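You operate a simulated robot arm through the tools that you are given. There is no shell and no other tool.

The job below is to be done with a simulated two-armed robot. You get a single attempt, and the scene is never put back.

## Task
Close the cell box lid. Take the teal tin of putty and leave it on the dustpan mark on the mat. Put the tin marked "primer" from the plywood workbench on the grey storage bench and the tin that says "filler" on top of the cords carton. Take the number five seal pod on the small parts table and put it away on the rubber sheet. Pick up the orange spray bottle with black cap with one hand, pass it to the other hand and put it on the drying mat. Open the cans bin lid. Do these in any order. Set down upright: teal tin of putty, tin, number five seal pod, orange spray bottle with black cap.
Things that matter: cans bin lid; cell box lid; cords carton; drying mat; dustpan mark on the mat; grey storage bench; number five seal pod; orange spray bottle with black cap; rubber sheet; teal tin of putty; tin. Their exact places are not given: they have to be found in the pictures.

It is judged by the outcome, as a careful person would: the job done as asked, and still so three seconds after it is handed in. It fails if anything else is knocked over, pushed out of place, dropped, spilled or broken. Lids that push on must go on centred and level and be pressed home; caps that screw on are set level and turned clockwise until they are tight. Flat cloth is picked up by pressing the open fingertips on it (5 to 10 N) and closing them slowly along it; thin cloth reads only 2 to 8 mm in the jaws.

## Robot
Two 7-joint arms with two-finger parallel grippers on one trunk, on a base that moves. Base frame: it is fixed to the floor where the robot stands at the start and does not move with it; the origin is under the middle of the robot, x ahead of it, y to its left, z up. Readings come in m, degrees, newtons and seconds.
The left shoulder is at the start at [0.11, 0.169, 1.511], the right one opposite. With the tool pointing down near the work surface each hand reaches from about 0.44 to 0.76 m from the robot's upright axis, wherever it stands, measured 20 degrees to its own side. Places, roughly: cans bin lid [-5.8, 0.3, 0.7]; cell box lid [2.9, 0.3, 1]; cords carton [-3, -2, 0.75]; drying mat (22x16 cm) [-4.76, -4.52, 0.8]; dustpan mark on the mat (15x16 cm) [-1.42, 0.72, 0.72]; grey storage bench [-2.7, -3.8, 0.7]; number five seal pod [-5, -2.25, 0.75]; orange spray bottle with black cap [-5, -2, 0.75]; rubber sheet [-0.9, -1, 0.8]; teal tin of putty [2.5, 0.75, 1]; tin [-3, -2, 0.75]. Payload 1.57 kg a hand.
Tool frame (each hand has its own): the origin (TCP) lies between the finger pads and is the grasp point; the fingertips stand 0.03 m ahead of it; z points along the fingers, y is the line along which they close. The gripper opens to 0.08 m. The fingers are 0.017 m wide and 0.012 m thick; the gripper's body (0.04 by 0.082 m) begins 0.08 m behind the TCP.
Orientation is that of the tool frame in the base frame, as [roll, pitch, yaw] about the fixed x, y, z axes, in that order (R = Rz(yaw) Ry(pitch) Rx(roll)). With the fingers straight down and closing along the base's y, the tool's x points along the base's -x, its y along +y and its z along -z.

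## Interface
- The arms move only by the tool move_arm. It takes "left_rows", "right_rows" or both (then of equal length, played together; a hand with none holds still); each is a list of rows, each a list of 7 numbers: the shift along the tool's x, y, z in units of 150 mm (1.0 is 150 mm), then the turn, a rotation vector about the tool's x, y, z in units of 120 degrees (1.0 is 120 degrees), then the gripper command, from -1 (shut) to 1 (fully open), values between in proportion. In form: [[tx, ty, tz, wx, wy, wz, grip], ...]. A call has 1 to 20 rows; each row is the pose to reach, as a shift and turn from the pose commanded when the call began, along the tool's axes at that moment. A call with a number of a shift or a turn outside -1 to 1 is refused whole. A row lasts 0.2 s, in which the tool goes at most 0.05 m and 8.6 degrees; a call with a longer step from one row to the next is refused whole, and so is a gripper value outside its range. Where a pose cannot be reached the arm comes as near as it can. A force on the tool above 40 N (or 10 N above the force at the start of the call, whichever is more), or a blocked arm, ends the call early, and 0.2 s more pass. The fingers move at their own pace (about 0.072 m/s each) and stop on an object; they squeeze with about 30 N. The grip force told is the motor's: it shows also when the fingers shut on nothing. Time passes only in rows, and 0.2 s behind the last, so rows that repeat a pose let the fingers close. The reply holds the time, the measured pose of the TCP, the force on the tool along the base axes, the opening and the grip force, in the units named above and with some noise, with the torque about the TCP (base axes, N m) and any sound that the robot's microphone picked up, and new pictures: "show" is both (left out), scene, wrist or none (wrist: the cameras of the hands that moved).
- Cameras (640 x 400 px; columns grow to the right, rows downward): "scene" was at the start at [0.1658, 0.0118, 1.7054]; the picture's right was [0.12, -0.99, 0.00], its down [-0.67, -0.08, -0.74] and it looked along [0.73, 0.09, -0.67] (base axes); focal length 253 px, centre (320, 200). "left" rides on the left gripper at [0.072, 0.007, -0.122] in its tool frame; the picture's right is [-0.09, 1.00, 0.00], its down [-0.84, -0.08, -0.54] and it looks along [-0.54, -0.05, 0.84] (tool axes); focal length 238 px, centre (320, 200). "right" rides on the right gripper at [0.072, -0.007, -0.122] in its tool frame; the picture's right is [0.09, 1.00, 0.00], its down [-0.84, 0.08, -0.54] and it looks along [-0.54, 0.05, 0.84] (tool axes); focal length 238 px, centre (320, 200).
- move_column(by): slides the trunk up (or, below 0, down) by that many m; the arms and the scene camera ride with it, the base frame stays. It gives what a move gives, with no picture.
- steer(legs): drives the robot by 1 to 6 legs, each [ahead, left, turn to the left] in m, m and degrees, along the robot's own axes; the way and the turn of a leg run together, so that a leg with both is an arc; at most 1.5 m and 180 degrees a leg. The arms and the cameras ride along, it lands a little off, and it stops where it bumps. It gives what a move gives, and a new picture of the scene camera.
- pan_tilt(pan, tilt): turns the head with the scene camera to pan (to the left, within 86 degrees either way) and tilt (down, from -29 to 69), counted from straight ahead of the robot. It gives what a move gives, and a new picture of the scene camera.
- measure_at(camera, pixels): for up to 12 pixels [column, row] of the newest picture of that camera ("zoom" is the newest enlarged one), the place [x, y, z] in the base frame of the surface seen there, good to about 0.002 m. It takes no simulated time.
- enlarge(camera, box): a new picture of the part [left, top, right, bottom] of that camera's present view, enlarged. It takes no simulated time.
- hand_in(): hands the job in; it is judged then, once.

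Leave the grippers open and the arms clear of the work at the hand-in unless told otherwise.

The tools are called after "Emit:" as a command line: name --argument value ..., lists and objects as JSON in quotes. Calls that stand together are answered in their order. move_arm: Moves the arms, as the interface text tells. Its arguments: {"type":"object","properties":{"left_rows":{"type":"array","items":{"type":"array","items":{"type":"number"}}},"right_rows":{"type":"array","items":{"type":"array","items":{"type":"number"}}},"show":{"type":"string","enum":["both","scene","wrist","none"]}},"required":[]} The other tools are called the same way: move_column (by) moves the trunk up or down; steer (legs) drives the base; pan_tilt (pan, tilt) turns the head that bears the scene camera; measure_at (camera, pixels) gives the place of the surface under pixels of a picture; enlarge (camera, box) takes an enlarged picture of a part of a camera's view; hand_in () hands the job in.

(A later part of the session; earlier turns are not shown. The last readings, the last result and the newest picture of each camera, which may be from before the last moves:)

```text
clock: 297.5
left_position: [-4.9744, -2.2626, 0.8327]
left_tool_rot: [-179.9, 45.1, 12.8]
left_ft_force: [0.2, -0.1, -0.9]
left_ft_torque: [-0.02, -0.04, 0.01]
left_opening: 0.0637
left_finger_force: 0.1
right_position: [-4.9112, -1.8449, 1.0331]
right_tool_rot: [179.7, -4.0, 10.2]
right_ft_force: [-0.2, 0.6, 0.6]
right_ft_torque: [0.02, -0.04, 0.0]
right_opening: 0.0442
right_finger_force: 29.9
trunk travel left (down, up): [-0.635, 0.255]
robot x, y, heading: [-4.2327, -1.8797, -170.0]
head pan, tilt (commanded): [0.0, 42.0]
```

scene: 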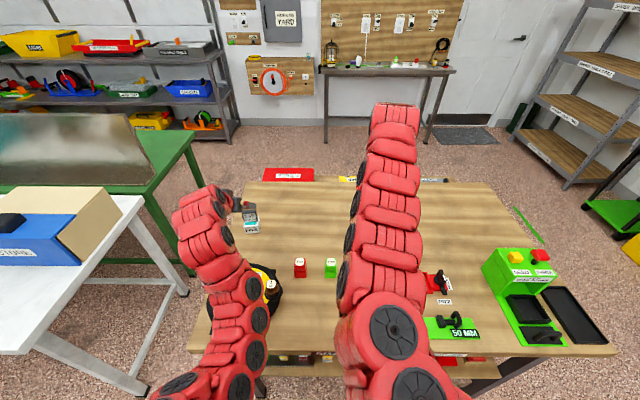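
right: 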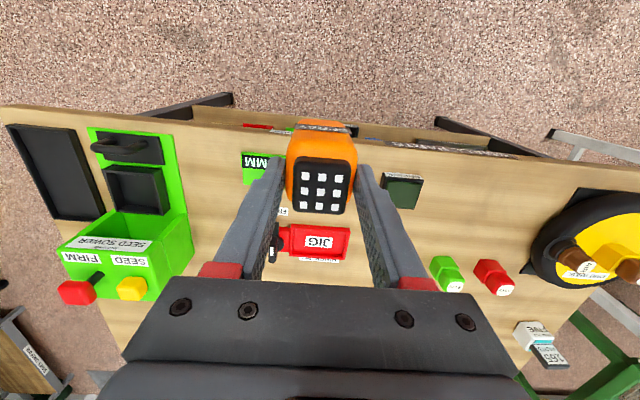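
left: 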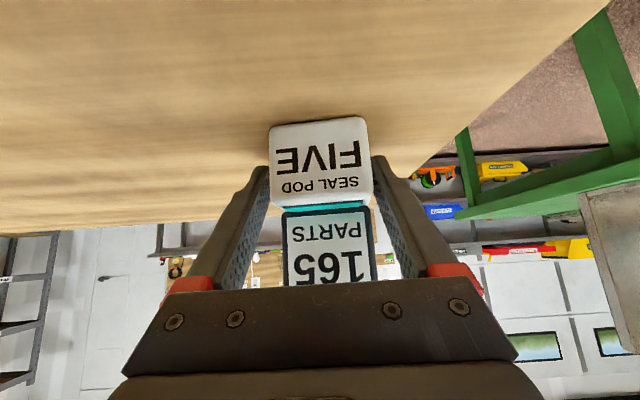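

The pod sits between the fingers. I close and lift 12 cm.

Emit:
move_arm --left_rows '[[0, 0, 0, 0, 0, 0, 0.3], [0, 0, 0, 0, 0, 0, 0.1], [0, 0, 0, 0, 0, 0, -1], [0, 0, 0, 0, 0, 0, -1], [0, 0, 0, 0, 0, 0, -1], [-0.06, 0, -0.06, 0, 0, 0, -1], [-0.2, 0, -0.2, 0, 0, 0, -1], [-0.4, 0, -0.4, 0, 0, 0, -1], [-0.6, 0, -0.6, 0, 0, 0, -1]]' --show "both"

```text
clock: 299.5
left_position: [-4.9775, -2.2607, 0.9602]
left_tool_rot: [-179.9, 45.1, 12.8]
left_ft_force: [0.1, -0.1, -1.4]
left_ft_torque: [-0.01, -0.03, 0.02]
left_opening: 0.0521
left_finger_force: 29.9
right_position: [-4.9114, -1.8444, 1.0322]
right_tool_rot: [179.7, -4.2, 10.2]
right_ft_force: [0.2, 1.1, 0.6]
right_ft_torque: [-0.01, 0.0, 0.04]
right_opening: 0.0445
right_finger_force: 30.5
trunk travel left (down, up): [-0.635, 0.255]
robot x, y, heading: [-4.2346, -1.8804, -170.1]
head pan, tilt (commanded): [0.0, 42.0]
```

scene: 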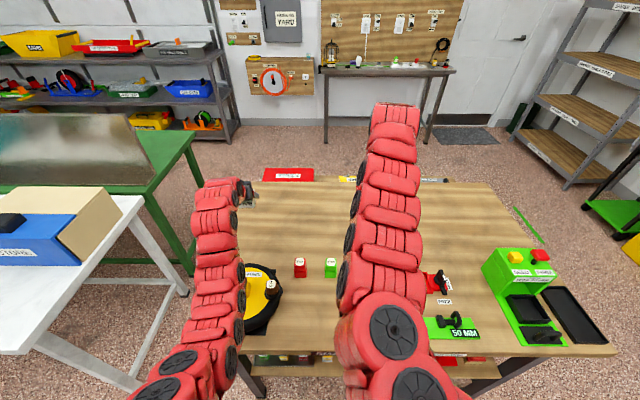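
left: 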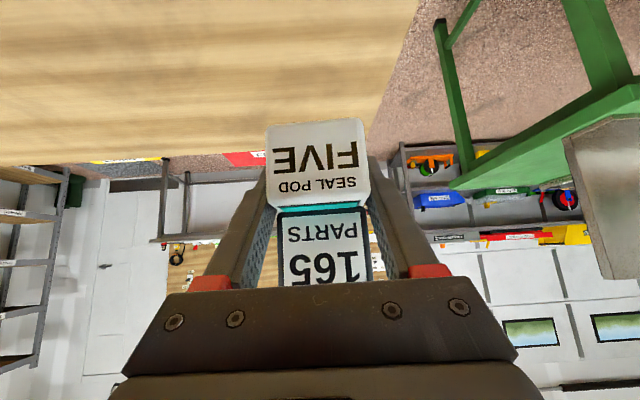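

The pod is held at 52 mm. I pull the left hand in a little, back the robot into the lane between the benches, and strafe left toward the white cabinet.

Emit:
move_arm --left_rows '[[0.08, 0, -0.1, 0, 0, 0, -1], [0.16, 0, -0.2, 0, 0, 0, -1], [0.25, 0, -0.43, 0, 0, 0, -1]]' --show "none"

Emit:
steer --legs '[[-0.47, 0, -1.2], [0, 1.4, 0]]'

```text
clock: 300.3
left_position: [-4.9015, -2.2437, 0.9796]
left_tool_rot: [-179.9, 45.2, 12.8]
left_ft_force: [1.0, 0.2, -1.1]
left_ft_torque: [-0.03, 0.0, 0.01]
left_opening: 0.0518
left_finger_force: 29.9
right_position: [-4.9112, -1.8435, 1.0336]
right_tool_rot: [179.6, -4.1, 10.3]
right_ft_force: [-0.9, -0.1, -0.7]
right_ft_torque: [-0.04, 0.04, 0.01]
right_opening: 0.0445
right_finger_force: 29.5
trunk travel left (down, up): [-0.635, 0.255]
robot x, y, heading: [-4.2381, -1.8812, -169.8]
head pan, tilt (commanded): [0.0, 42.0]
```

```text
clock: 309.8
left_position: [-4.2156, -3.5728, 0.9782]
left_tool_rot: [180.0, 45.0, 12.3]
left_ft_force: [0.6, 0.2, -0.8]
left_ft_torque: [0.01, -0.01, 0.02]
left_opening: 0.0517
left_finger_force: 29.7
right_position: [-4.2195, -3.1732, 1.0323]
right_tool_rot: [179.8, -4.1, 9.7]
right_ft_force: [0.2, -0.4, -0.4]
right_ft_torque: [0.0, -0.04, -0.02]
right_opening: 0.0443
right_finger_force: 29.9
trunk travel left (down, up): [-0.635, 0.255]
robot x, y, heading: [-3.5449, -3.2165, -170.7]
head pan, tilt (commanded): [0.0, 42.0]
```

scene: 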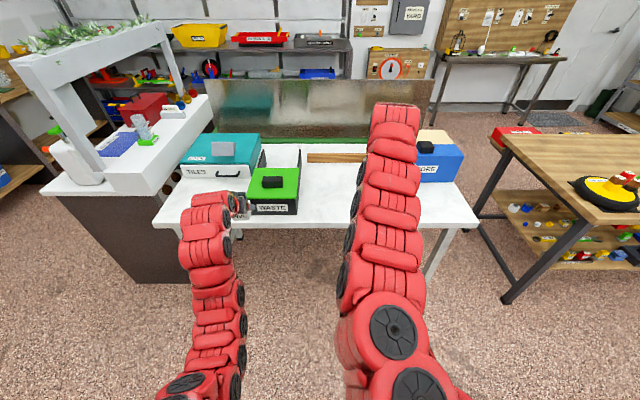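

I see the white cabinet with a plant arch and a blue mat beneath it at (115,145). I enlarge it.

Emit:
enlarge --camera "scene" --box '[0, 10, 240, 160]'

Emit:
enlarge --camera "scene" --box '[40, 90, 240, 215]'

```text
2.67 times, centred on (120, 85) of scene
```

zoom: 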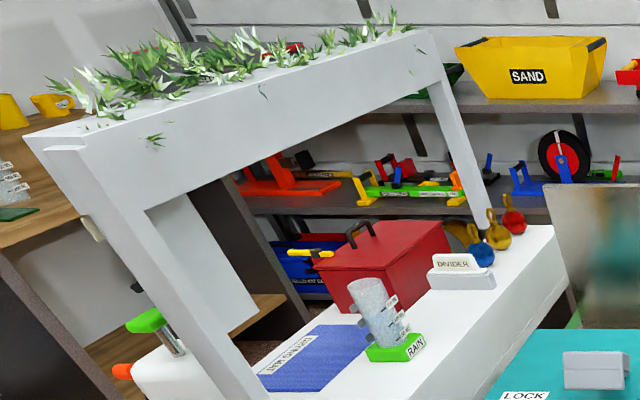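

```text
3.20 times, centred on (140, 152) of scene
```

zoom: 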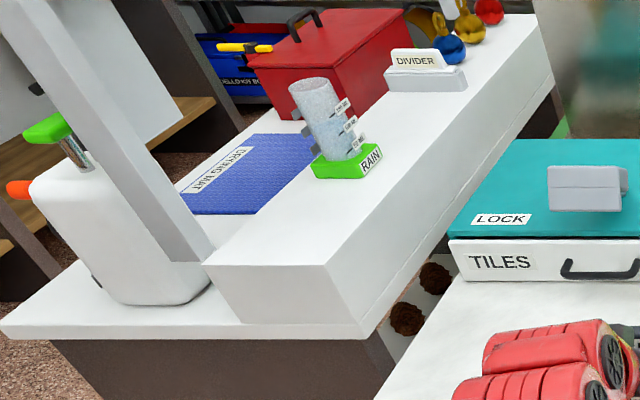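

The DRYING MAT lies left of a raised white block, with a plant beam overhead and a white pump dispenser in front. I measure these carefully.

Emit:
measure_at --camera "zoom" --pixels '[[220, 170], [250, 212], [300, 150], [190, 205], [245, 140], [265, 200], [310, 140], [350, 165], [320, 90], [5, 325], [355, 335], [215, 265]]'

Emit:
measure_at --camera "zoom" --pixels '[[110, 150], [180, 250], [60, 200], [150, 300], [70, 150], [40, 130], [20, 188], [330, 260], [500, 60], [290, 60], [440, 80], [120, 70]]'

Emit:
measure_at --camera "scene" --pixels '[[60, 75], [80, 90], [130, 40], [160, 30], [165, 60], [25, 80], [70, 130], [95, 165], [45, 40]]'

```text
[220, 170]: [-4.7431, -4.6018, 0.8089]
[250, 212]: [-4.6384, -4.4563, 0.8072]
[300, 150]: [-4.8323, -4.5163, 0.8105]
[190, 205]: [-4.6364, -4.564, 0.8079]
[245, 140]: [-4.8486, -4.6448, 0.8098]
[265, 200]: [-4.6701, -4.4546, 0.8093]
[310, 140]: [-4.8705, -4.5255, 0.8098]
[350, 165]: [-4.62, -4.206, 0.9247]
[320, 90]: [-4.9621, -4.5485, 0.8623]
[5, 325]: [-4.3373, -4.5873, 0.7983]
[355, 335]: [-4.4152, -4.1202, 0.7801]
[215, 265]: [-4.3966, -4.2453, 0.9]
```

```text
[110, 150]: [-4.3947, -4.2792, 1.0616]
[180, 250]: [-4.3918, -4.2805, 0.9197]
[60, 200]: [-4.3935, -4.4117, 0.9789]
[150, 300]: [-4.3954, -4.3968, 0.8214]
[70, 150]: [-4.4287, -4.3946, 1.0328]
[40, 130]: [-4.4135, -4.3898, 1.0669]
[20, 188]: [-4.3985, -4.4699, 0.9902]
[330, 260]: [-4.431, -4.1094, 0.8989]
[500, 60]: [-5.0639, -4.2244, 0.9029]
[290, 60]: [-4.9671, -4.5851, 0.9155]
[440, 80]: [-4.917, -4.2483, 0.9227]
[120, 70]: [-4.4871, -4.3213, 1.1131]
```

```text
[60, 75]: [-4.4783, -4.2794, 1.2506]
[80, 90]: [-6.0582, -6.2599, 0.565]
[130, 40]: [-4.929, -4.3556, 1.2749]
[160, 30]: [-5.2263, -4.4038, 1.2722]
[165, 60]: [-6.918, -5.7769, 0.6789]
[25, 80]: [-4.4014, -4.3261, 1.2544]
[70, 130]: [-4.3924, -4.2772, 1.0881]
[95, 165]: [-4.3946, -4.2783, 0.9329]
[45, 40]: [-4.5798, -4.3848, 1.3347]
```

The mat spans about u -5.28 to -5.50, v -3.83 to -3.67. A dispenser (top ≈ 1.07) stands in front of it, and the plant beam is to its right. I raise the trunk 0.2 m so the bottle clears the dispenser, and strafe left to line up.

Emit:
move_column --by 0.2

Emit:
steer --legs '[[0, 1.4, -0.6]]'

Emit:
pan_tilt --pan -10 --tilt 35

```text
clock: 312.0
left_position: [-4.2158, -3.5731, 1.1777]
left_tool_rot: [-179.9, 45.0, 12.4]
left_ft_force: [0.0, 0.3, -0.8]
left_ft_torque: [0.02, -0.02, 0.03]
left_opening: 0.0515
left_finger_force: 29.8
right_position: [-4.2204, -3.172, 1.2318]
right_tool_rot: [179.6, -4.1, 9.6]
right_ft_force: [0.6, 0.4, -1.7]
right_ft_torque: [-0.04, 0.04, -0.01]
right_opening: 0.0441
right_finger_force: 30.0
trunk travel left (down, up): [-0.835, 0.055]
robot x, y, heading: [-3.5403, -3.2152, -170.5]
head pan, tilt (commanded): [0.0, 42.0]
```

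```text
clock: 319.0
left_position: [-3.998, -4.9551, 1.1796]
left_tool_rot: [-180.0, 44.9, 11.4]
left_ft_force: [-0.1, 0.6, -1.0]
left_ft_torque: [-0.02, 0.01, -0.01]
left_opening: 0.0516
left_finger_force: 30.0
right_position: [-3.9974, -4.5562, 1.232]
right_tool_rot: [179.7, -4.0, 9.0]
right_ft_force: [0.2, 0.2, -0.3]
right_ft_torque: [-0.01, -0.01, -0.04]
right_opening: 0.0445
right_finger_force: 30.2
trunk travel left (down, up): [-0.835, 0.055]
robot x, y, heading: [-3.3209, -4.6073, -171.3]
head pan, tilt (commanded): [0.0, 42.0]
```

scene: 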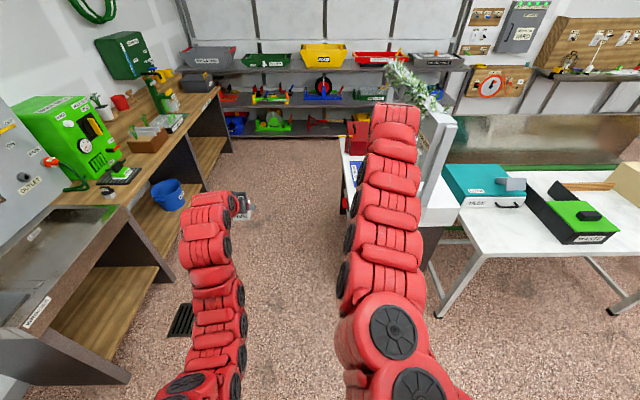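

```text
clock: 319.7
left_position: [-3.9976, -4.9553, 1.1777]
left_tool_rot: [-179.9, 45.0, 11.5]
left_ft_force: [-1.2, 0.6, -1.5]
left_ft_torque: [0.02, 0.01, -0.01]
left_opening: 0.0519
left_finger_force: 30.0
right_position: [-3.9965, -4.5553, 1.2315]
right_tool_rot: [179.7, -4.1, 8.9]
right_ft_force: [-0.4, -0.4, -1.4]
right_ft_torque: [-0.01, 0.0, 0.01]
right_opening: 0.0446
right_finger_force: 30.0
trunk travel left (down, up): [-0.835, 0.055]
robot x, y, heading: [-3.3219, -4.608, -171.4]
head pan, tilt (commanded): [-10.0, 35.0]
```

scene: 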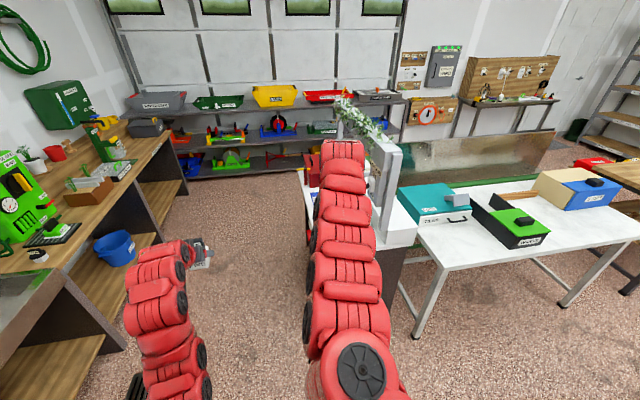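

I shift the right hand outward 11 cm so the arm will pass left of the plant beam, then view the mat area from the right-hand camera.

Emit:
move_arm --right_rows '[[-0.033, -0.19, 0, 0, 0, 0, -1], [-0.067, -0.38, 0, 0, 0, 0, -1], [-0.1, -0.57, 0, 0, 0, 0, -1], [-0.133, -0.767, 0, 0, 0, 0, -1]]' --show "both"

```text
clock: 320.7
left_position: [-3.9976, -4.9536, 1.1784]
left_tool_rot: [179.9, 45.0, 11.4]
left_ft_force: [0.7, 0.1, -1.8]
left_ft_torque: [-0.01, -0.02, -0.03]
left_opening: 0.0517
left_finger_force: 30.3
right_position: [-4.0329, -4.443, 1.229]
right_tool_rot: [179.6, -4.2, 9.1]
right_ft_force: [-0.1, -0.1, -0.7]
right_ft_torque: [0.0, -0.02, 0.02]
right_opening: 0.0445
right_finger_force: 29.5
trunk travel left (down, up): [-0.835, 0.055]
robot x, y, heading: [-3.3231, -4.6092, -171.3]
head pan, tilt (commanded): [-10.0, 35.0]
```

scene: 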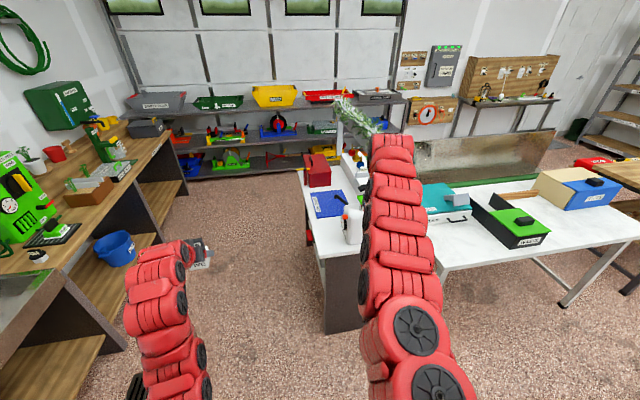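
right: 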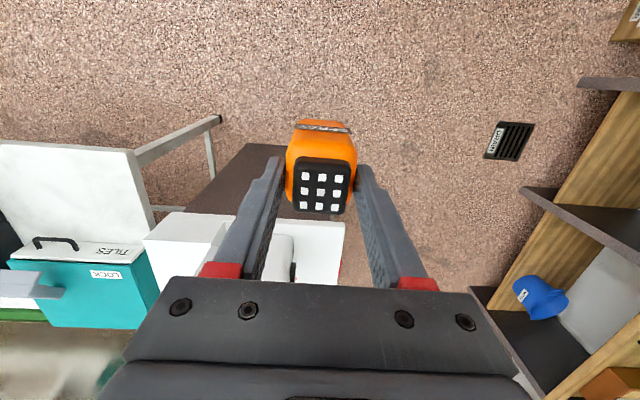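

Now the mat is visible at (327,203). I enlarge it to measure.

Emit:
enlarge --camera "scene" --box '[285, 135, 381, 255]'

```text
3.33 times, centred on (333, 195) of scene
```

zoom: 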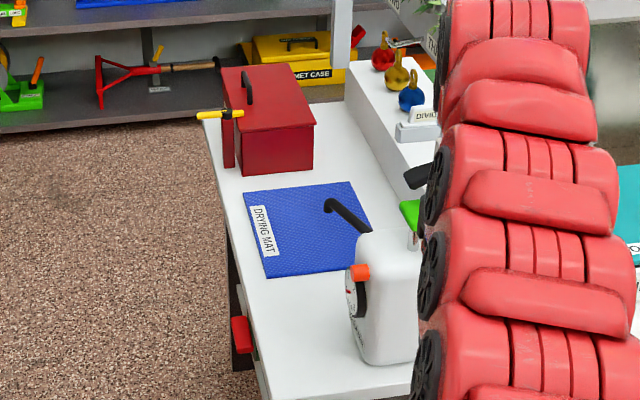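

I measure the mat corners, the dispenser, and the black spout that points over the mat.

Emit:
measure_at --camera "zoom" --pixels '[[245, 193], [350, 183], [265, 277], [370, 265], [310, 240], [330, 205], [355, 225], [368, 232], [360, 272], [360, 300], [385, 240], [410, 205]]'

Emit:
measure_at --camera "zoom" --pixels '[[265, 390], [225, 230], [205, 120], [300, 125], [240, 165], [315, 165], [230, 115], [415, 180], [440, 130], [240, 345], [395, 300], [350, 210]]'

```text
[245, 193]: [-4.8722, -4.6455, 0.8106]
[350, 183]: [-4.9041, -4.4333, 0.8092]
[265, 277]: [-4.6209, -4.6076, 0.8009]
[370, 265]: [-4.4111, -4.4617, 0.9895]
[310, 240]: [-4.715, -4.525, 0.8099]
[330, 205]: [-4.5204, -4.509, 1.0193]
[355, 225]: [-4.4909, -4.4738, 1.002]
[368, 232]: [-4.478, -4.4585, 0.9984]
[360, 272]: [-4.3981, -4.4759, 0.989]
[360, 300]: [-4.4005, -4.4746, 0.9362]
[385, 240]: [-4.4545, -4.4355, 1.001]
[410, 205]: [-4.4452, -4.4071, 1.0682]
```

```text
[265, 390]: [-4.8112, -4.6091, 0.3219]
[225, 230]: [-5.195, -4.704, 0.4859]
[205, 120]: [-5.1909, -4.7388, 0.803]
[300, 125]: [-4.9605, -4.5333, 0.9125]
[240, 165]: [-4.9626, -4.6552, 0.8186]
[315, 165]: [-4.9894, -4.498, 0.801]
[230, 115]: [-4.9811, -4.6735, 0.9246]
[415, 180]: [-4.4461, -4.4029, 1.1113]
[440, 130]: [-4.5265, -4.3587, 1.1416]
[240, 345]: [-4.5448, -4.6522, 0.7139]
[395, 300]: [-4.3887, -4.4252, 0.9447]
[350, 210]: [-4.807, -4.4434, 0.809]
```

The mat centre matches (-4.76, -4.52). I'll set the bottle near (-4.715, -4.53). The bottle's bottom at 1.14 clears the lever (1.11) and the spout (1.02). I drive forward 0.685 m.

Emit:
steer --legs '[[0.685, -0.017, 0]]'

Emit:
enlarge --camera "right" --box '[0, 0, 640, 400]'

```text
clock: 324.5
left_position: [-4.6745, -5.0409, 1.1791]
left_tool_rot: [-179.9, 45.0, 11.4]
left_ft_force: [-0.1, 0.3, -0.7]
left_ft_torque: [0.02, 0.0, 0.0]
left_opening: 0.0515
left_finger_force: 30.7
right_position: [-4.7086, -4.529, 1.2312]
right_tool_rot: [179.7, -4.1, 8.7]
right_ft_force: [0.7, -0.4, -1.1]
right_ft_torque: [0.01, -0.01, 0.02]
right_opening: 0.0443
right_finger_force: 29.8
trunk travel left (down, up): [-0.835, 0.055]
robot x, y, heading: [-3.9972, -4.6918, -171.6]
head pan, tilt (commanded): [-10.0, 35.0]
```

scene: 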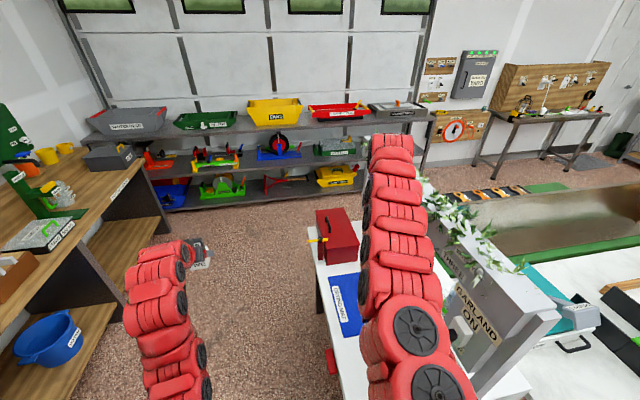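

```text
1.00 times, centred on (320, 200) of right (not enlarged: the box is as wide or as high as the picture)
```

zoom: 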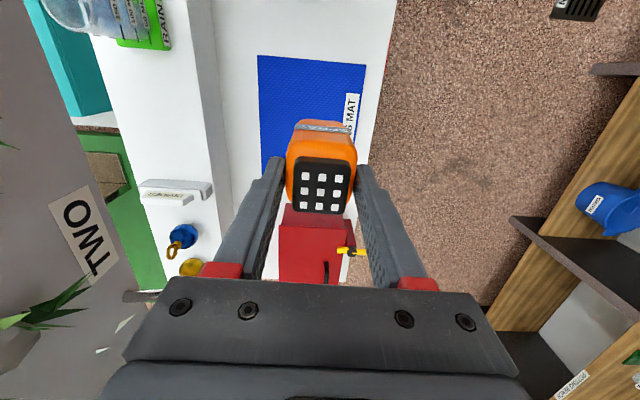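

The bottle is over the mat. I measure the mat edges from this view to confirm its extents.

Emit:
measure_at --camera "zoom" --pixels '[[260, 58], [363, 67], [263, 160], [275, 150], [357, 140], [275, 210], [300, 100], [60, 230], [70, 180], [20, 330], [100, 100]]'

```text
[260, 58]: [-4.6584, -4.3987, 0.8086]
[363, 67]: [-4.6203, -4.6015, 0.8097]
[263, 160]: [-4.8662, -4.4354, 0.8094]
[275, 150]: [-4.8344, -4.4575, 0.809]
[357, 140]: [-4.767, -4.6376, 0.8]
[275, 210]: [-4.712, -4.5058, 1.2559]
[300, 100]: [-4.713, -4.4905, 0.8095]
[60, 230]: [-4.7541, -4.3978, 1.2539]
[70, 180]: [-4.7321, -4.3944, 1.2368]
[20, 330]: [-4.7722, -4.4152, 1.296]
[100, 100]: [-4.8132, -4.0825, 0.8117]
```

The bottle is well inside the mat. I lower the trunk 0.19 m.

Emit:
move_column --by -0.19

Emit:
enlarge --camera "right" --box '[0, 0, 640, 400]'

```text
clock: 326.6
left_position: [-4.6737, -5.041, 0.9882]
left_tool_rot: [-179.9, 45.0, 11.4]
left_ft_force: [0.6, -0.6, -1.7]
left_ft_torque: [0.03, -0.01, 0.0]
left_opening: 0.0517
left_finger_force: 30.2
right_position: [-4.7096, -4.5297, 1.0401]
right_tool_rot: [179.7, -4.1, 8.8]
right_ft_force: [0.3, 0.5, -1.1]
right_ft_torque: [0.02, 0.03, -0.02]
right_opening: 0.0445
right_finger_force: 30.1
trunk travel left (down, up): [-0.645, 0.245]
robot x, y, heading: [-3.9975, -4.693, -171.2]
head pan, tilt (commanded): [-10.0, 35.0]
```

```text
1.00 times, centred on (320, 200) of right (not enlarged: the box is as wide or as high as the picture)
```

zoom: 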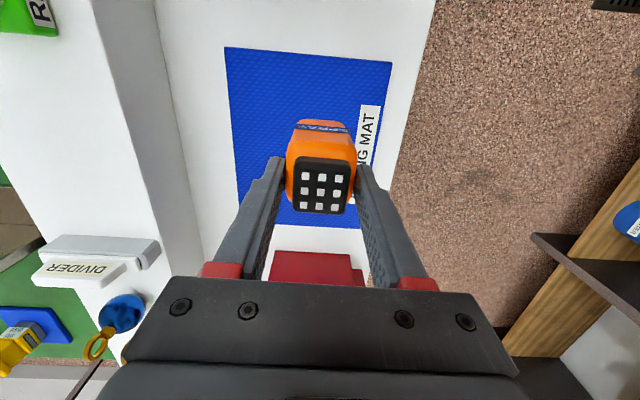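

It's centred over the mat with nothing below. I lower with the arm in steps until it touches.

Emit:
move_arm --right_rows '[[-0.0143, 0, 0.2, 0, 0, 0, -1], [-0.0287, 0, 0.4, 0, 0, 0, -1], [-0.043, 0, 0.6, 0, 0, 0, -1], [-0.0574, 0, 0.8, 0, 0, 0, -1], [-0.0631, 0, 0.88, 0, 0, 0, -1], [-0.066, 0, 0.92, 0, 0, 0, -1]]' --show "both"

```text
clock: 328.0
left_position: [-4.674, -5.041, 0.9871]
left_tool_rot: [-179.9, 45.0, 11.4]
left_ft_force: [0.0, 0.6, -1.9]
left_ft_torque: [-0.01, 0.03, -0.03]
left_opening: 0.0519
left_finger_force: 29.5
right_position: [-4.7093, -4.53, 0.9009]
right_tool_rot: [179.7, -4.1, 8.8]
right_ft_force: [0.3, 0.5, -0.5]
right_ft_torque: [0.0, 0.01, -0.01]
right_opening: 0.0444
right_finger_force: 30.1
trunk travel left (down, up): [-0.645, 0.245]
robot x, y, heading: [-3.9982, -4.6934, -171.4]
head pan, tilt (commanded): [-10.0, 35.0]
```

scene: 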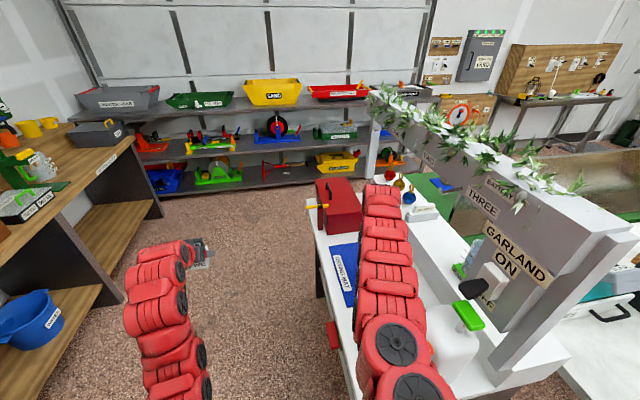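
right: 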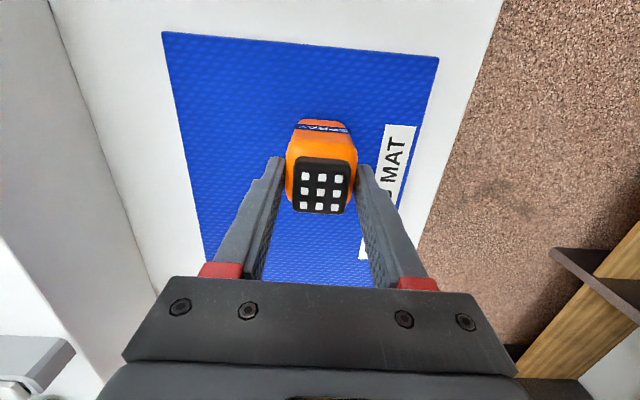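

Now 3 mm above; I continue in 1–1.5 mm steps.

Emit:
move_arm --right_rows '[[0, 0, 0.008, 0, 0, 0, -1], [-0.001, 0, 0.016, 0, 0, 0, -1], [-0.0015, 0, 0.022, 0, 0, 0, -1], [-0.002, 0, 0.027, 0, 0, 0, -1]]' --show "none"

```text
clock: 329.0
left_position: [-4.6736, -5.0414, 0.9899]
left_tool_rot: [-179.9, 45.1, 11.4]
left_ft_force: [1.1, 0.0, -1.6]
left_ft_torque: [0.0, 0.0, 0.0]
left_opening: 0.0512
left_finger_force: 30.0
right_position: [-4.7094, -4.5291, 0.8997]
right_tool_rot: [179.8, -3.9, 8.8]
right_ft_force: [-0.6, 1.6, 12.7]
right_ft_torque: [0.38, -0.13, -0.01]
right_opening: 0.0444
right_finger_force: 29.4
trunk travel left (down, up): [-0.645, 0.245]
robot x, y, heading: [-3.9938, -4.6932, -171.5]
head pan, tilt (commanded): [-10.0, 35.0]
```

Contact at 12.7 N. I ease up 2 mm, open the fingers, and lift straight up.

Emit:
move_arm --right_rows '[[0, 0, -0.012, 0, 0, 0, -1], [0, 0, -0.012, 0, 0, 0, 0.2], [0, 0, -0.012, 0, 0, 0, 0.8], [0, 0, -0.012, 0, 0, 0, 0.8], [0, 0, -0.012, 0, 0, 0, 0.8], [0.005, 0, -0.1, 0, 0, 0, 0.8], [0.018, 0, -0.25, 0, 0, 0, 0.8], [0.036, 0, -0.5, 0, 0, 0, 0.8], [0.054, 0, -0.75, 0, 0, 0, 0.8], [0.068, 0, -0.95, 0, 0, 0, 0.8]]' --show "both"

```text
clock: 331.2
left_position: [-4.6731, -5.0403, 0.9898]
left_tool_rot: [-179.7, 45.0, 11.4]
left_ft_force: [0.2, 0.9, -1.1]
left_ft_torque: [-0.02, -0.02, 0.01]
left_opening: 0.0516
left_finger_force: 30.0
right_position: [-4.7077, -4.5298, 1.0402]
right_tool_rot: [179.8, -4.1, 8.9]
right_ft_force: [-0.3, 0.8, 0.2]
right_ft_torque: [0.01, 0.02, 0.0]
right_opening: 0.072
right_finger_force: 0.1
trunk travel left (down, up): [-0.645, 0.245]
robot x, y, heading: [-3.9945, -4.6907, -171.4]
head pan, tilt (commanded): [-10.0, 35.0]
```

scene: 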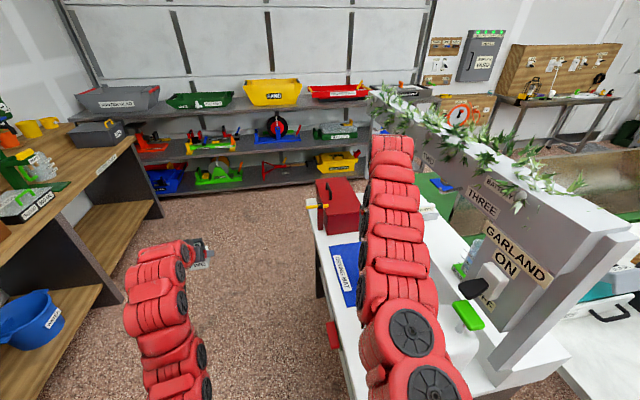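
right: 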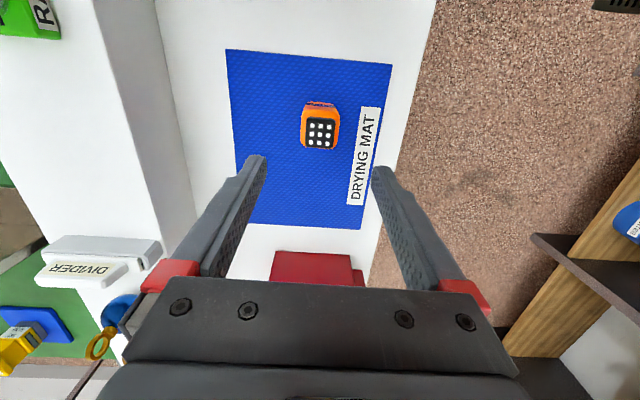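

The spray bottle stands upright on the drying mat. I raise the trunk 0.15 m so the hand clears the dispenser, back out, and strafe right up the lane.

Emit:
move_column --by 0.16

Emit:
steer --legs '[[-0.66, 0, 0]]'

Emit:
pan_tilt --pan -15 --tilt 35

```text
clock: 333.0
left_position: [-4.6746, -5.0412, 1.1474]
left_tool_rot: [-179.9, 45.0, 11.4]
left_ft_force: [-0.6, 0.1, -2.6]
left_ft_torque: [0.03, -0.02, 0.01]
left_opening: 0.0518
left_finger_force: 29.5
right_position: [-4.708, -4.5286, 1.1998]
right_tool_rot: [179.7, -4.1, 8.9]
right_ft_force: [-0.6, 0.2, -0.3]
right_ft_torque: [0.0, -0.01, -0.02]
right_opening: 0.0722
right_finger_force: 0.1
trunk travel left (down, up): [-0.805, 0.085]
robot x, y, heading: [-3.9927, -4.6908, -171.3]
head pan, tilt (commanded): [-10.0, 35.0]
```

```text
clock: 336.7
left_position: [-4.0176, -4.9428, 1.1479]
left_tool_rot: [-179.9, 44.9, 11.7]
left_ft_force: [0.4, -0.2, -1.4]
left_ft_torque: [0.0, 0.02, 0.03]
left_opening: 0.0519
left_finger_force: 30.0
right_position: [-4.053, -4.4291, 1.1988]
right_tool_rot: [179.6, -4.1, 9.0]
right_ft_force: [0.1, -0.7, -0.2]
right_ft_torque: [-0.03, 0.03, 0.0]
right_opening: 0.0722
right_finger_force: 0.0
trunk travel left (down, up): [-0.805, 0.085]
robot x, y, heading: [-3.3414, -4.5903, -171.2]
head pan, tilt (commanded): [-10.0, 35.0]
```

scene: 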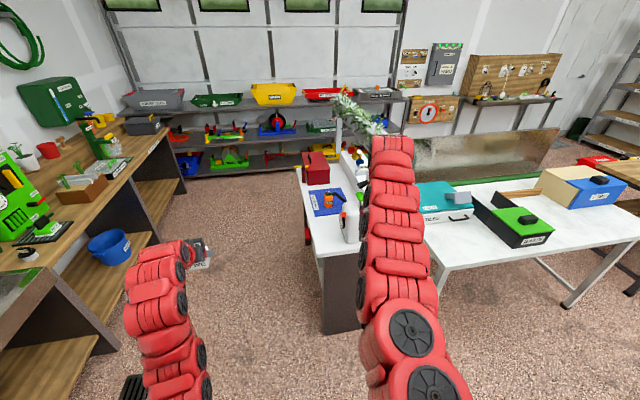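

```text
clock: 337.3
left_position: [-4.0178, -4.943, 1.1492]
left_tool_rot: [-179.9, 45.1, 11.6]
left_ft_force: [-0.2, -0.4, -1.5]
left_ft_torque: [-0.03, 0.02, -0.03]
left_opening: 0.0516
left_finger_force: 30.8
right_position: [-4.052, -4.4298, 1.1999]
right_tool_rot: [179.7, -4.2, 9.0]
right_ft_force: [0.2, 0.8, -0.5]
right_ft_torque: [0.02, 0.02, 0.01]
right_opening: 0.072
right_finger_force: 0.2
trunk travel left (down, up): [-0.805, 0.085]
robot x, y, heading: [-3.3409, -4.5899, -170.9]
head pan, tilt (commanded): [-15.0, 35.0]
```

scene: 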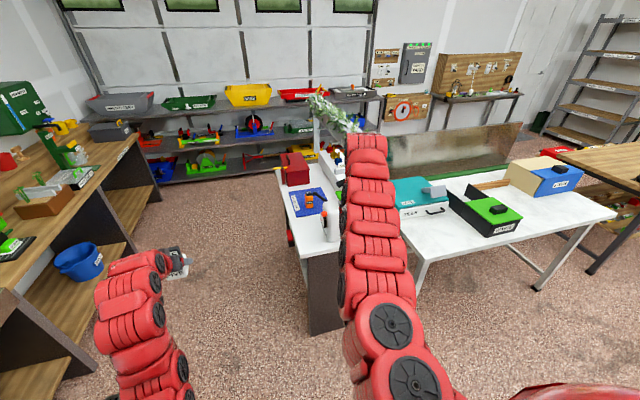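

The bottle is upright on the mat. I strafe right along the lane in stages, checking position.

Emit:
steer --legs '[[0, -1.4, -0.4], [0, -1.4, 0]]'

```text
clock: 350.9
left_position: [-4.3971, -2.1519, 1.1488]
left_tool_rot: [-179.9, 45.0, 10.8]
left_ft_force: [-0.1, 0.1, -1.0]
left_ft_torque: [-0.02, -0.02, 0.02]
left_opening: 0.0515
left_finger_force: 29.9
right_position: [-4.4238, -1.6379, 1.1996]
right_tool_rot: [179.7, -4.1, 8.1]
right_ft_force: [-0.2, -0.2, 0.0]
right_ft_torque: [0.0, 0.02, 0.04]
right_opening: 0.0721
right_finger_force: 0.1
trunk travel left (down, up): [-0.805, 0.085]
robot x, y, heading: [-3.7126, -1.8075, -172.4]
head pan, tilt (commanded): [-15.0, 35.0]
```

scene: 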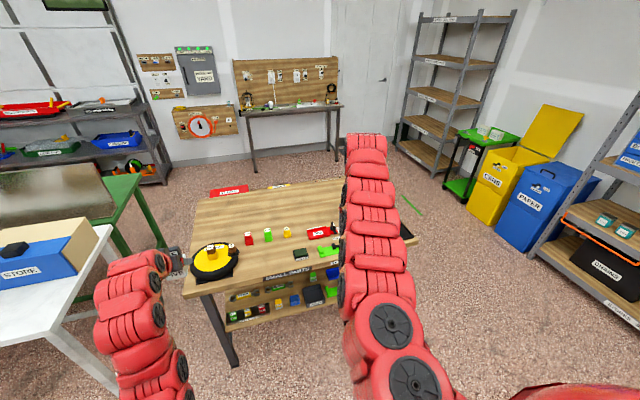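

The CANS lid is still open. I continue right 1.35 m, then turn left to face the blue-table side.

Emit:
steer --legs '[[0.03, -1.35, 1.1], [0, 0, 90]]'

```text
clock: 361.4
left_position: [-3.6155, -1.1808, 1.148]
left_tool_rot: [-179.9, 45.1, 99.0]
left_ft_force: [0.1, 0.1, -2.2]
left_ft_torque: [0.0, 0.02, -0.02]
left_opening: 0.0517
left_finger_force: 29.4
right_position: [-4.1297, -1.192, 1.1997]
right_tool_rot: [179.6, -4.1, 96.4]
right_ft_force: [-0.6, 0.2, 0.2]
right_ft_torque: [0.03, 0.01, 0.01]
right_opening: 0.0721
right_finger_force: 0.2
trunk travel left (down, up): [-0.805, 0.085]
robot x, y, heading: [-3.9352, -0.4856, -84.0]
head pan, tilt (commanded): [-15.0, 35.0]
```

scene: 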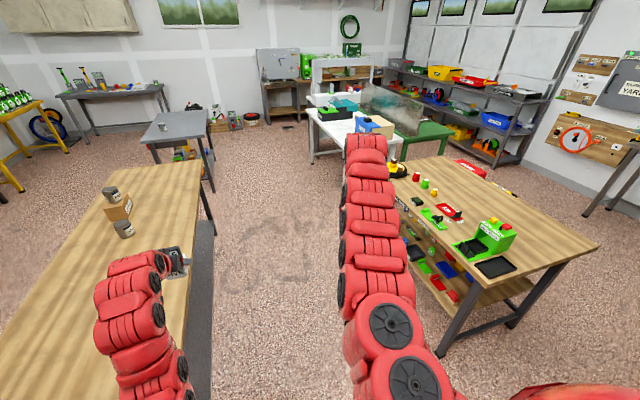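

FILLER, PRIMER and VARNISH are all in place. I strafe left (along +x) toward the blue table, staying in the aisle.

Emit:
steer --legs '[[0, 0, 2.7], [0, 1.4, 0], [0, 1.2, 0]]'

Emit:
pan_tilt --pan 10 --tilt 45

```text
clock: 374.5
left_position: [-0.9956, -0.736, 1.1481]
left_tool_rot: [-179.9, 45.0, 102.5]
left_ft_force: [0.2, 0.0, -2.3]
left_ft_torque: [0.01, 0.02, 0.0]
left_opening: 0.0515
left_finger_force: 29.8
right_position: [-1.5081, -0.7802, 1.2002]
right_tool_rot: [179.7, -4.2, 99.9]
right_ft_force: [0.6, -0.2, -0.3]
right_ft_torque: [0.02, 0.0, 0.0]
right_opening: 0.0719
right_finger_force: 0.1
trunk travel left (down, up): [-0.805, 0.085]
robot x, y, heading: [-1.3549, -0.0704, -80.0]
head pan, tilt (commanded): [-15.0, 35.0]
```

scene: 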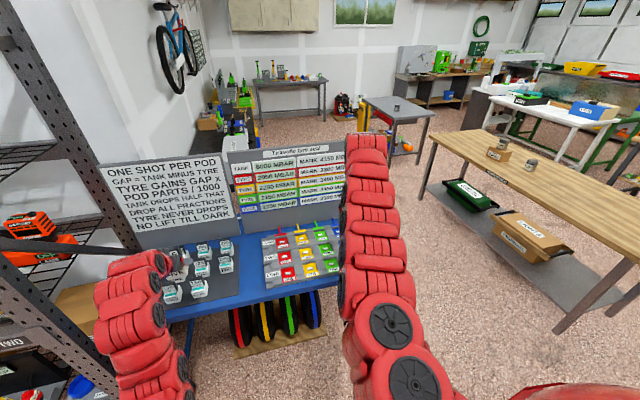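

```text
clock: 375.4
left_position: [-0.9954, -0.7368, 1.1487]
left_tool_rot: [-179.9, 45.0, 102.5]
left_ft_force: [-0.1, -0.2, -1.2]
left_ft_torque: [0.0, -0.02, 0.01]
left_opening: 0.0517
left_finger_force: 30.2
right_position: [-1.5067, -0.782, 1.201]
right_tool_rot: [179.7, -4.1, 99.9]
right_ft_force: [-0.1, -0.5, 0.7]
right_ft_torque: [-0.02, -0.04, 0.02]
right_opening: 0.0719
right_finger_force: 0.0
trunk travel left (down, up): [-0.805, 0.085]
robot x, y, heading: [-1.3557, -0.0609, -80.2]
head pan, tilt (commanded): [10.0, 45.0]
```

scene: 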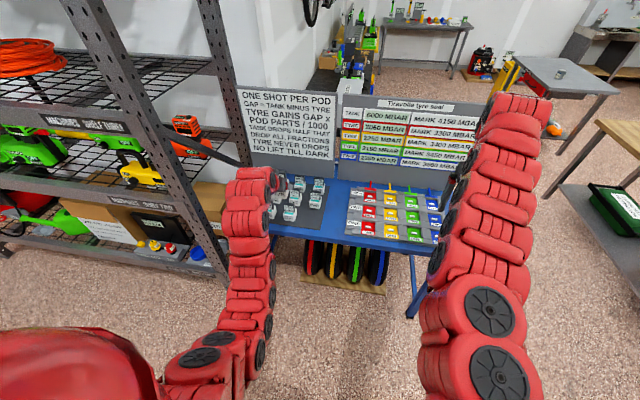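

The blue table has several pods standing at its left part on a dark sheet. I enlarge to find the free spot on the rubber sheet.

Emit:
enlarge --camera "scene" --box '[240, 160, 368, 240]'

Emit:
enlarge --camera "left" --box '[0, 0, 640, 400]'

```text
5.00 times, centred on (304, 200) of scene
```

zoom: 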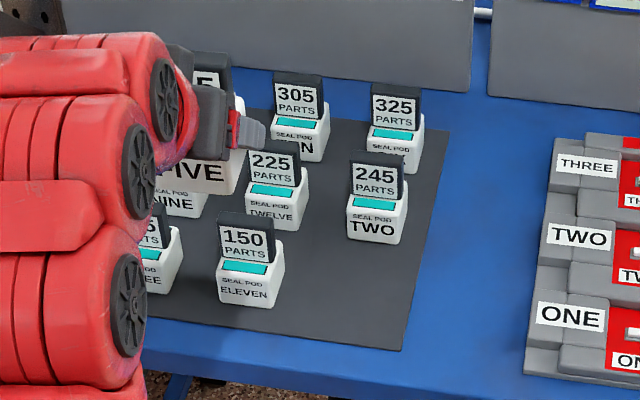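

```text
1.00 times, centred on (320, 200) of left (not enlarged: the box is as wide or as high as the picture)
```

zoom: 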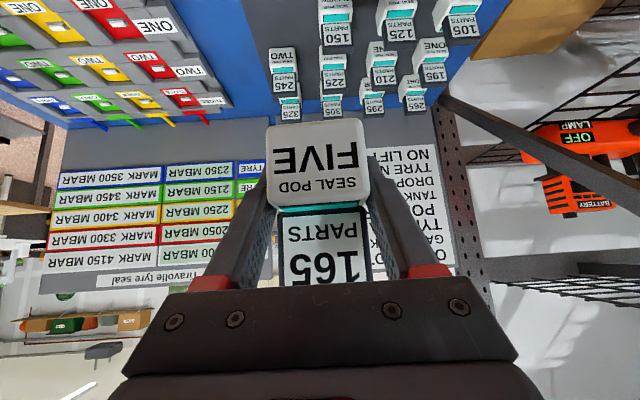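

The sheet holds a 4×3 grid of pods sorted by parts, and the empty slot is front right, beside ELEVEN (150) and in front of TWO (245). I measure the pods and sheet corner.

Emit:
enlarge --camera "scene" --box '[276, 180, 340, 240]'

```text
6.67 times, centred on (308, 210) of scene
```

zoom: 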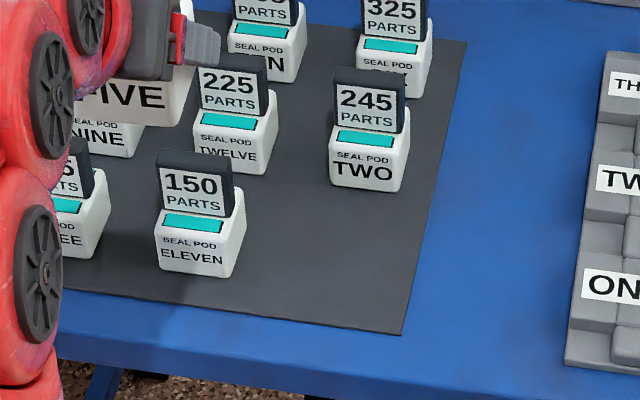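

Emit:
measure_at --camera "zoom" --pixels '[[402, 333], [465, 42], [158, 262], [230, 275], [240, 215], [157, 155], [232, 165], [330, 185], [400, 190], [335, 72], [405, 78], [195, 155]]'

Emit:
measure_at --camera "zoom" --pixels '[[270, 170], [198, 62], [265, 58], [300, 80], [360, 95], [430, 90], [320, 260], [340, 230], [380, 260], [195, 225], [365, 140], [300, 320]]'

```text
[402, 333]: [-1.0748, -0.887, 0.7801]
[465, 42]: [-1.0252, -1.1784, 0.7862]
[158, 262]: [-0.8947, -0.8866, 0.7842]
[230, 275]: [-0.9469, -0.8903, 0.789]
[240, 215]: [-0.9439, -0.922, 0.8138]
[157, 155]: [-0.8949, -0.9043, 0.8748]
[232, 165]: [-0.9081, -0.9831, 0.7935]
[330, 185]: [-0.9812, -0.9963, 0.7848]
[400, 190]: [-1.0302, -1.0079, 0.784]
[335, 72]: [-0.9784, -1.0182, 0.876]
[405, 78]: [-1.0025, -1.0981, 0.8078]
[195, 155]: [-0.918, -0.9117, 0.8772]
```

```text
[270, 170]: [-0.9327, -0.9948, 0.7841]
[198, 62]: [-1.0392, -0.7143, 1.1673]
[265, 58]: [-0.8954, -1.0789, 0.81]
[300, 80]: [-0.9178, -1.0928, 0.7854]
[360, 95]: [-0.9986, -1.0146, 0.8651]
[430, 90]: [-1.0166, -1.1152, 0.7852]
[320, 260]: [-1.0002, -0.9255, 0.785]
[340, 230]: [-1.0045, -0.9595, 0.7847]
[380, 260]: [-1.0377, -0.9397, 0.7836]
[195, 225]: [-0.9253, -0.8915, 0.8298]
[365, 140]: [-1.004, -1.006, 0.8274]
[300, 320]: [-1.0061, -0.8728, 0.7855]
```

The slot centre works out to about (-1.017, -0.928), with 5 cm gaps to its neighbours and the sheet edges. I move the base forward and right to line up, then lower the trunk 0.2 m.

Emit:
steer --legs '[[0.14, -0.048, -1.0]]'

Emit:
move_column --by -0.2

Emit:
enlarge --camera "left" --box '[0, 0, 640, 400]'

```text
clock: 376.8
left_position: [-1.0303, -0.8865, 1.1495]
left_tool_rot: [-179.9, 45.2, 101.6]
left_ft_force: [1.0, -0.5, -1.6]
left_ft_torque: [-0.02, 0.01, -0.04]
left_opening: 0.0516
left_finger_force: 30.0
right_position: [-1.5423, -0.9207, 1.2018]
right_tool_rot: [179.9, -3.9, 98.9]
right_ft_force: [-0.4, 0.4, 0.1]
right_ft_torque: [-0.01, 0.02, 0.0]
right_opening: 0.0719
right_finger_force: 0.0
trunk travel left (down, up): [-0.805, 0.085]
robot x, y, heading: [-1.3841, -0.2128, -81.3]
head pan, tilt (commanded): [10.0, 45.0]
```

scene: 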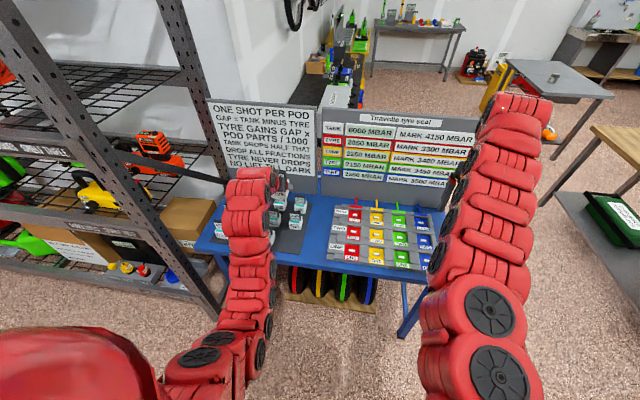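

```text
clock: 378.9
left_position: [-1.0318, -0.888, 0.949]
left_tool_rot: [-180.0, 45.0, 101.5]
left_ft_force: [0.2, 0.0, -1.5]
left_ft_torque: [0.0, -0.02, 0.01]
left_opening: 0.0518
left_finger_force: 29.7
right_position: [-1.5438, -0.9219, 1.0008]
right_tool_rot: [179.7, -4.0, 98.8]
right_ft_force: [-0.1, -0.2, 0.1]
right_ft_torque: [-0.02, 0.02, 0.01]
right_opening: 0.072
right_finger_force: 0.1
trunk travel left (down, up): [-0.605, 0.285]
robot x, y, heading: [-1.3761, -0.2104, -81.1]
head pan, tilt (commanded): [10.0, 45.0]
```

```text
1.00 times, centred on (320, 200) of left (not enlarged: the box is as wide or as high as the picture)
```

zoom: 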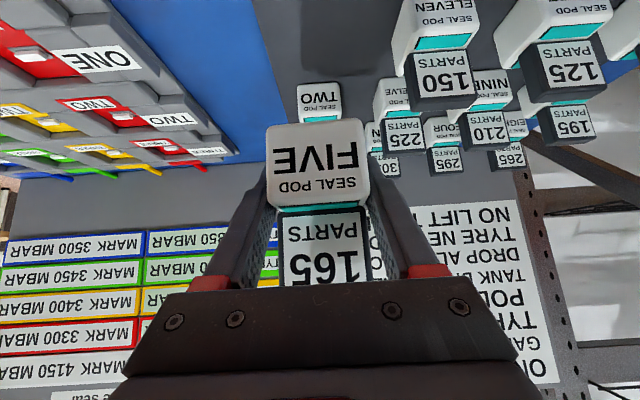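

I measure the neighbours ELEVEN and TWO and the sheet's right edge from this closer view.

Emit:
measure_at --camera "zoom" --pixels '[[395, 60], [405, 70], [410, 30], [300, 85], [340, 85], [320, 100], [255, 20], [262, 60], [275, 110], [440, 60], [345, 40], [300, 40]]'

Emit:
enlarge --camera "scene" --box '[220, 180, 332, 250]'

```text
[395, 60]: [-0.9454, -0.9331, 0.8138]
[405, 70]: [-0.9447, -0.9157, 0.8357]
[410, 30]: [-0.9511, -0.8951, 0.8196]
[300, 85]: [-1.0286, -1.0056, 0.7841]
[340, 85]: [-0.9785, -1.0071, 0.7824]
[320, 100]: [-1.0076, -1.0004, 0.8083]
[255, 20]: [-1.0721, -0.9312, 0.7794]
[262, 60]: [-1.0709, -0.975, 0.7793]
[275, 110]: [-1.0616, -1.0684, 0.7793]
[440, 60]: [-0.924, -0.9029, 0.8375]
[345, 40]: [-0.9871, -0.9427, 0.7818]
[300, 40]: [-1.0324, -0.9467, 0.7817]
```

```text
5.71 times, centred on (276, 215) of scene
```

zoom: 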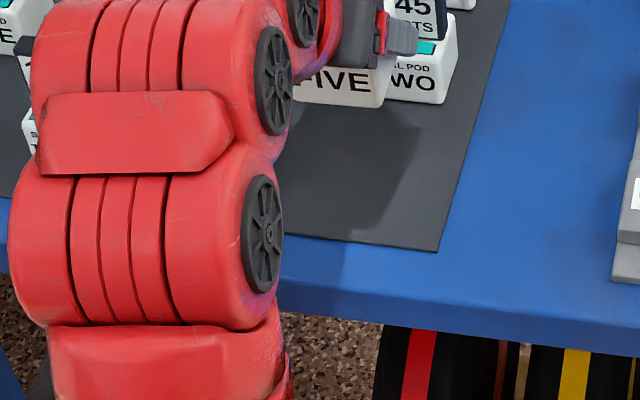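

The slot is bounded by ELEVEN's side at u = -1.076, TWO's front at v = -0.836, and the sheet's right edge at u = -1.203. The target is (-1.013, -0.930). I move over it at the present height.

Emit:
move_arm --left_rows '[[-0.07, 0.02, 0.07, 0.005, 0, 0.005, -1], [-0.14, 0.045, 0.14, 0.01, 0, 0.01, -1], [-0.212, 0.067, 0.212, 0.0153, 0, 0.0153, -1], [-0.212, 0.067, 0.212, 0.0153, 0, 0.0153, -1]]' --show "both"

Emit:
enlarge --camera "scene" --box '[220, 160, 332, 230]'

```text
clock: 379.9
left_position: [-1.0118, -0.9297, 0.9486]
left_tool_rot: [-179.9, 45.0, 98.8]
left_ft_force: [-0.4, 0.6, -1.9]
left_ft_torque: [-0.02, -0.02, -0.06]
left_opening: 0.0518
left_finger_force: 30.0
right_position: [-1.5446, -0.9216, 0.9997]
right_tool_rot: [179.7, -4.1, 98.9]
right_ft_force: [1.0, 0.0, 0.1]
right_ft_torque: [0.04, -0.01, 0.03]
right_opening: 0.0722
right_finger_force: 0.1
trunk travel left (down, up): [-0.605, 0.285]
robot x, y, heading: [-1.3828, -0.2082, -81.1]
head pan, tilt (commanded): [10.0, 45.0]
```

scene: 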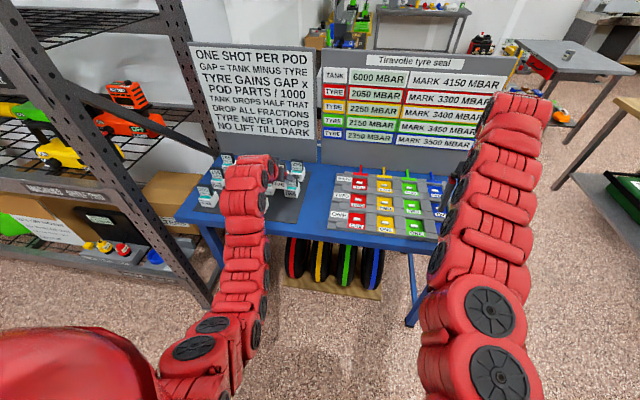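
left: 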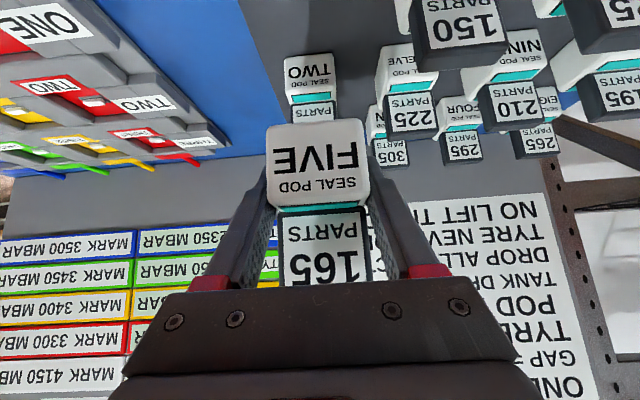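

```text
5.71 times, centred on (276, 195) of scene
```

zoom: 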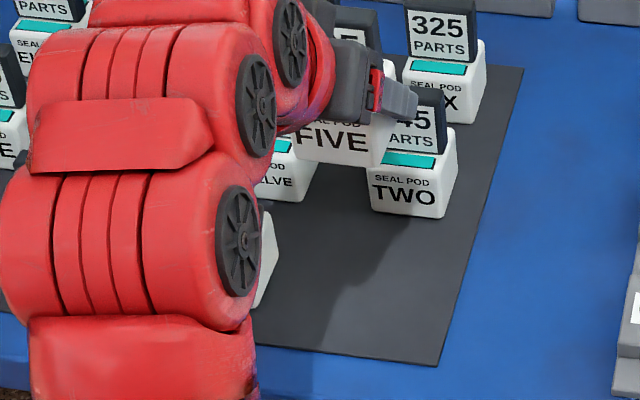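

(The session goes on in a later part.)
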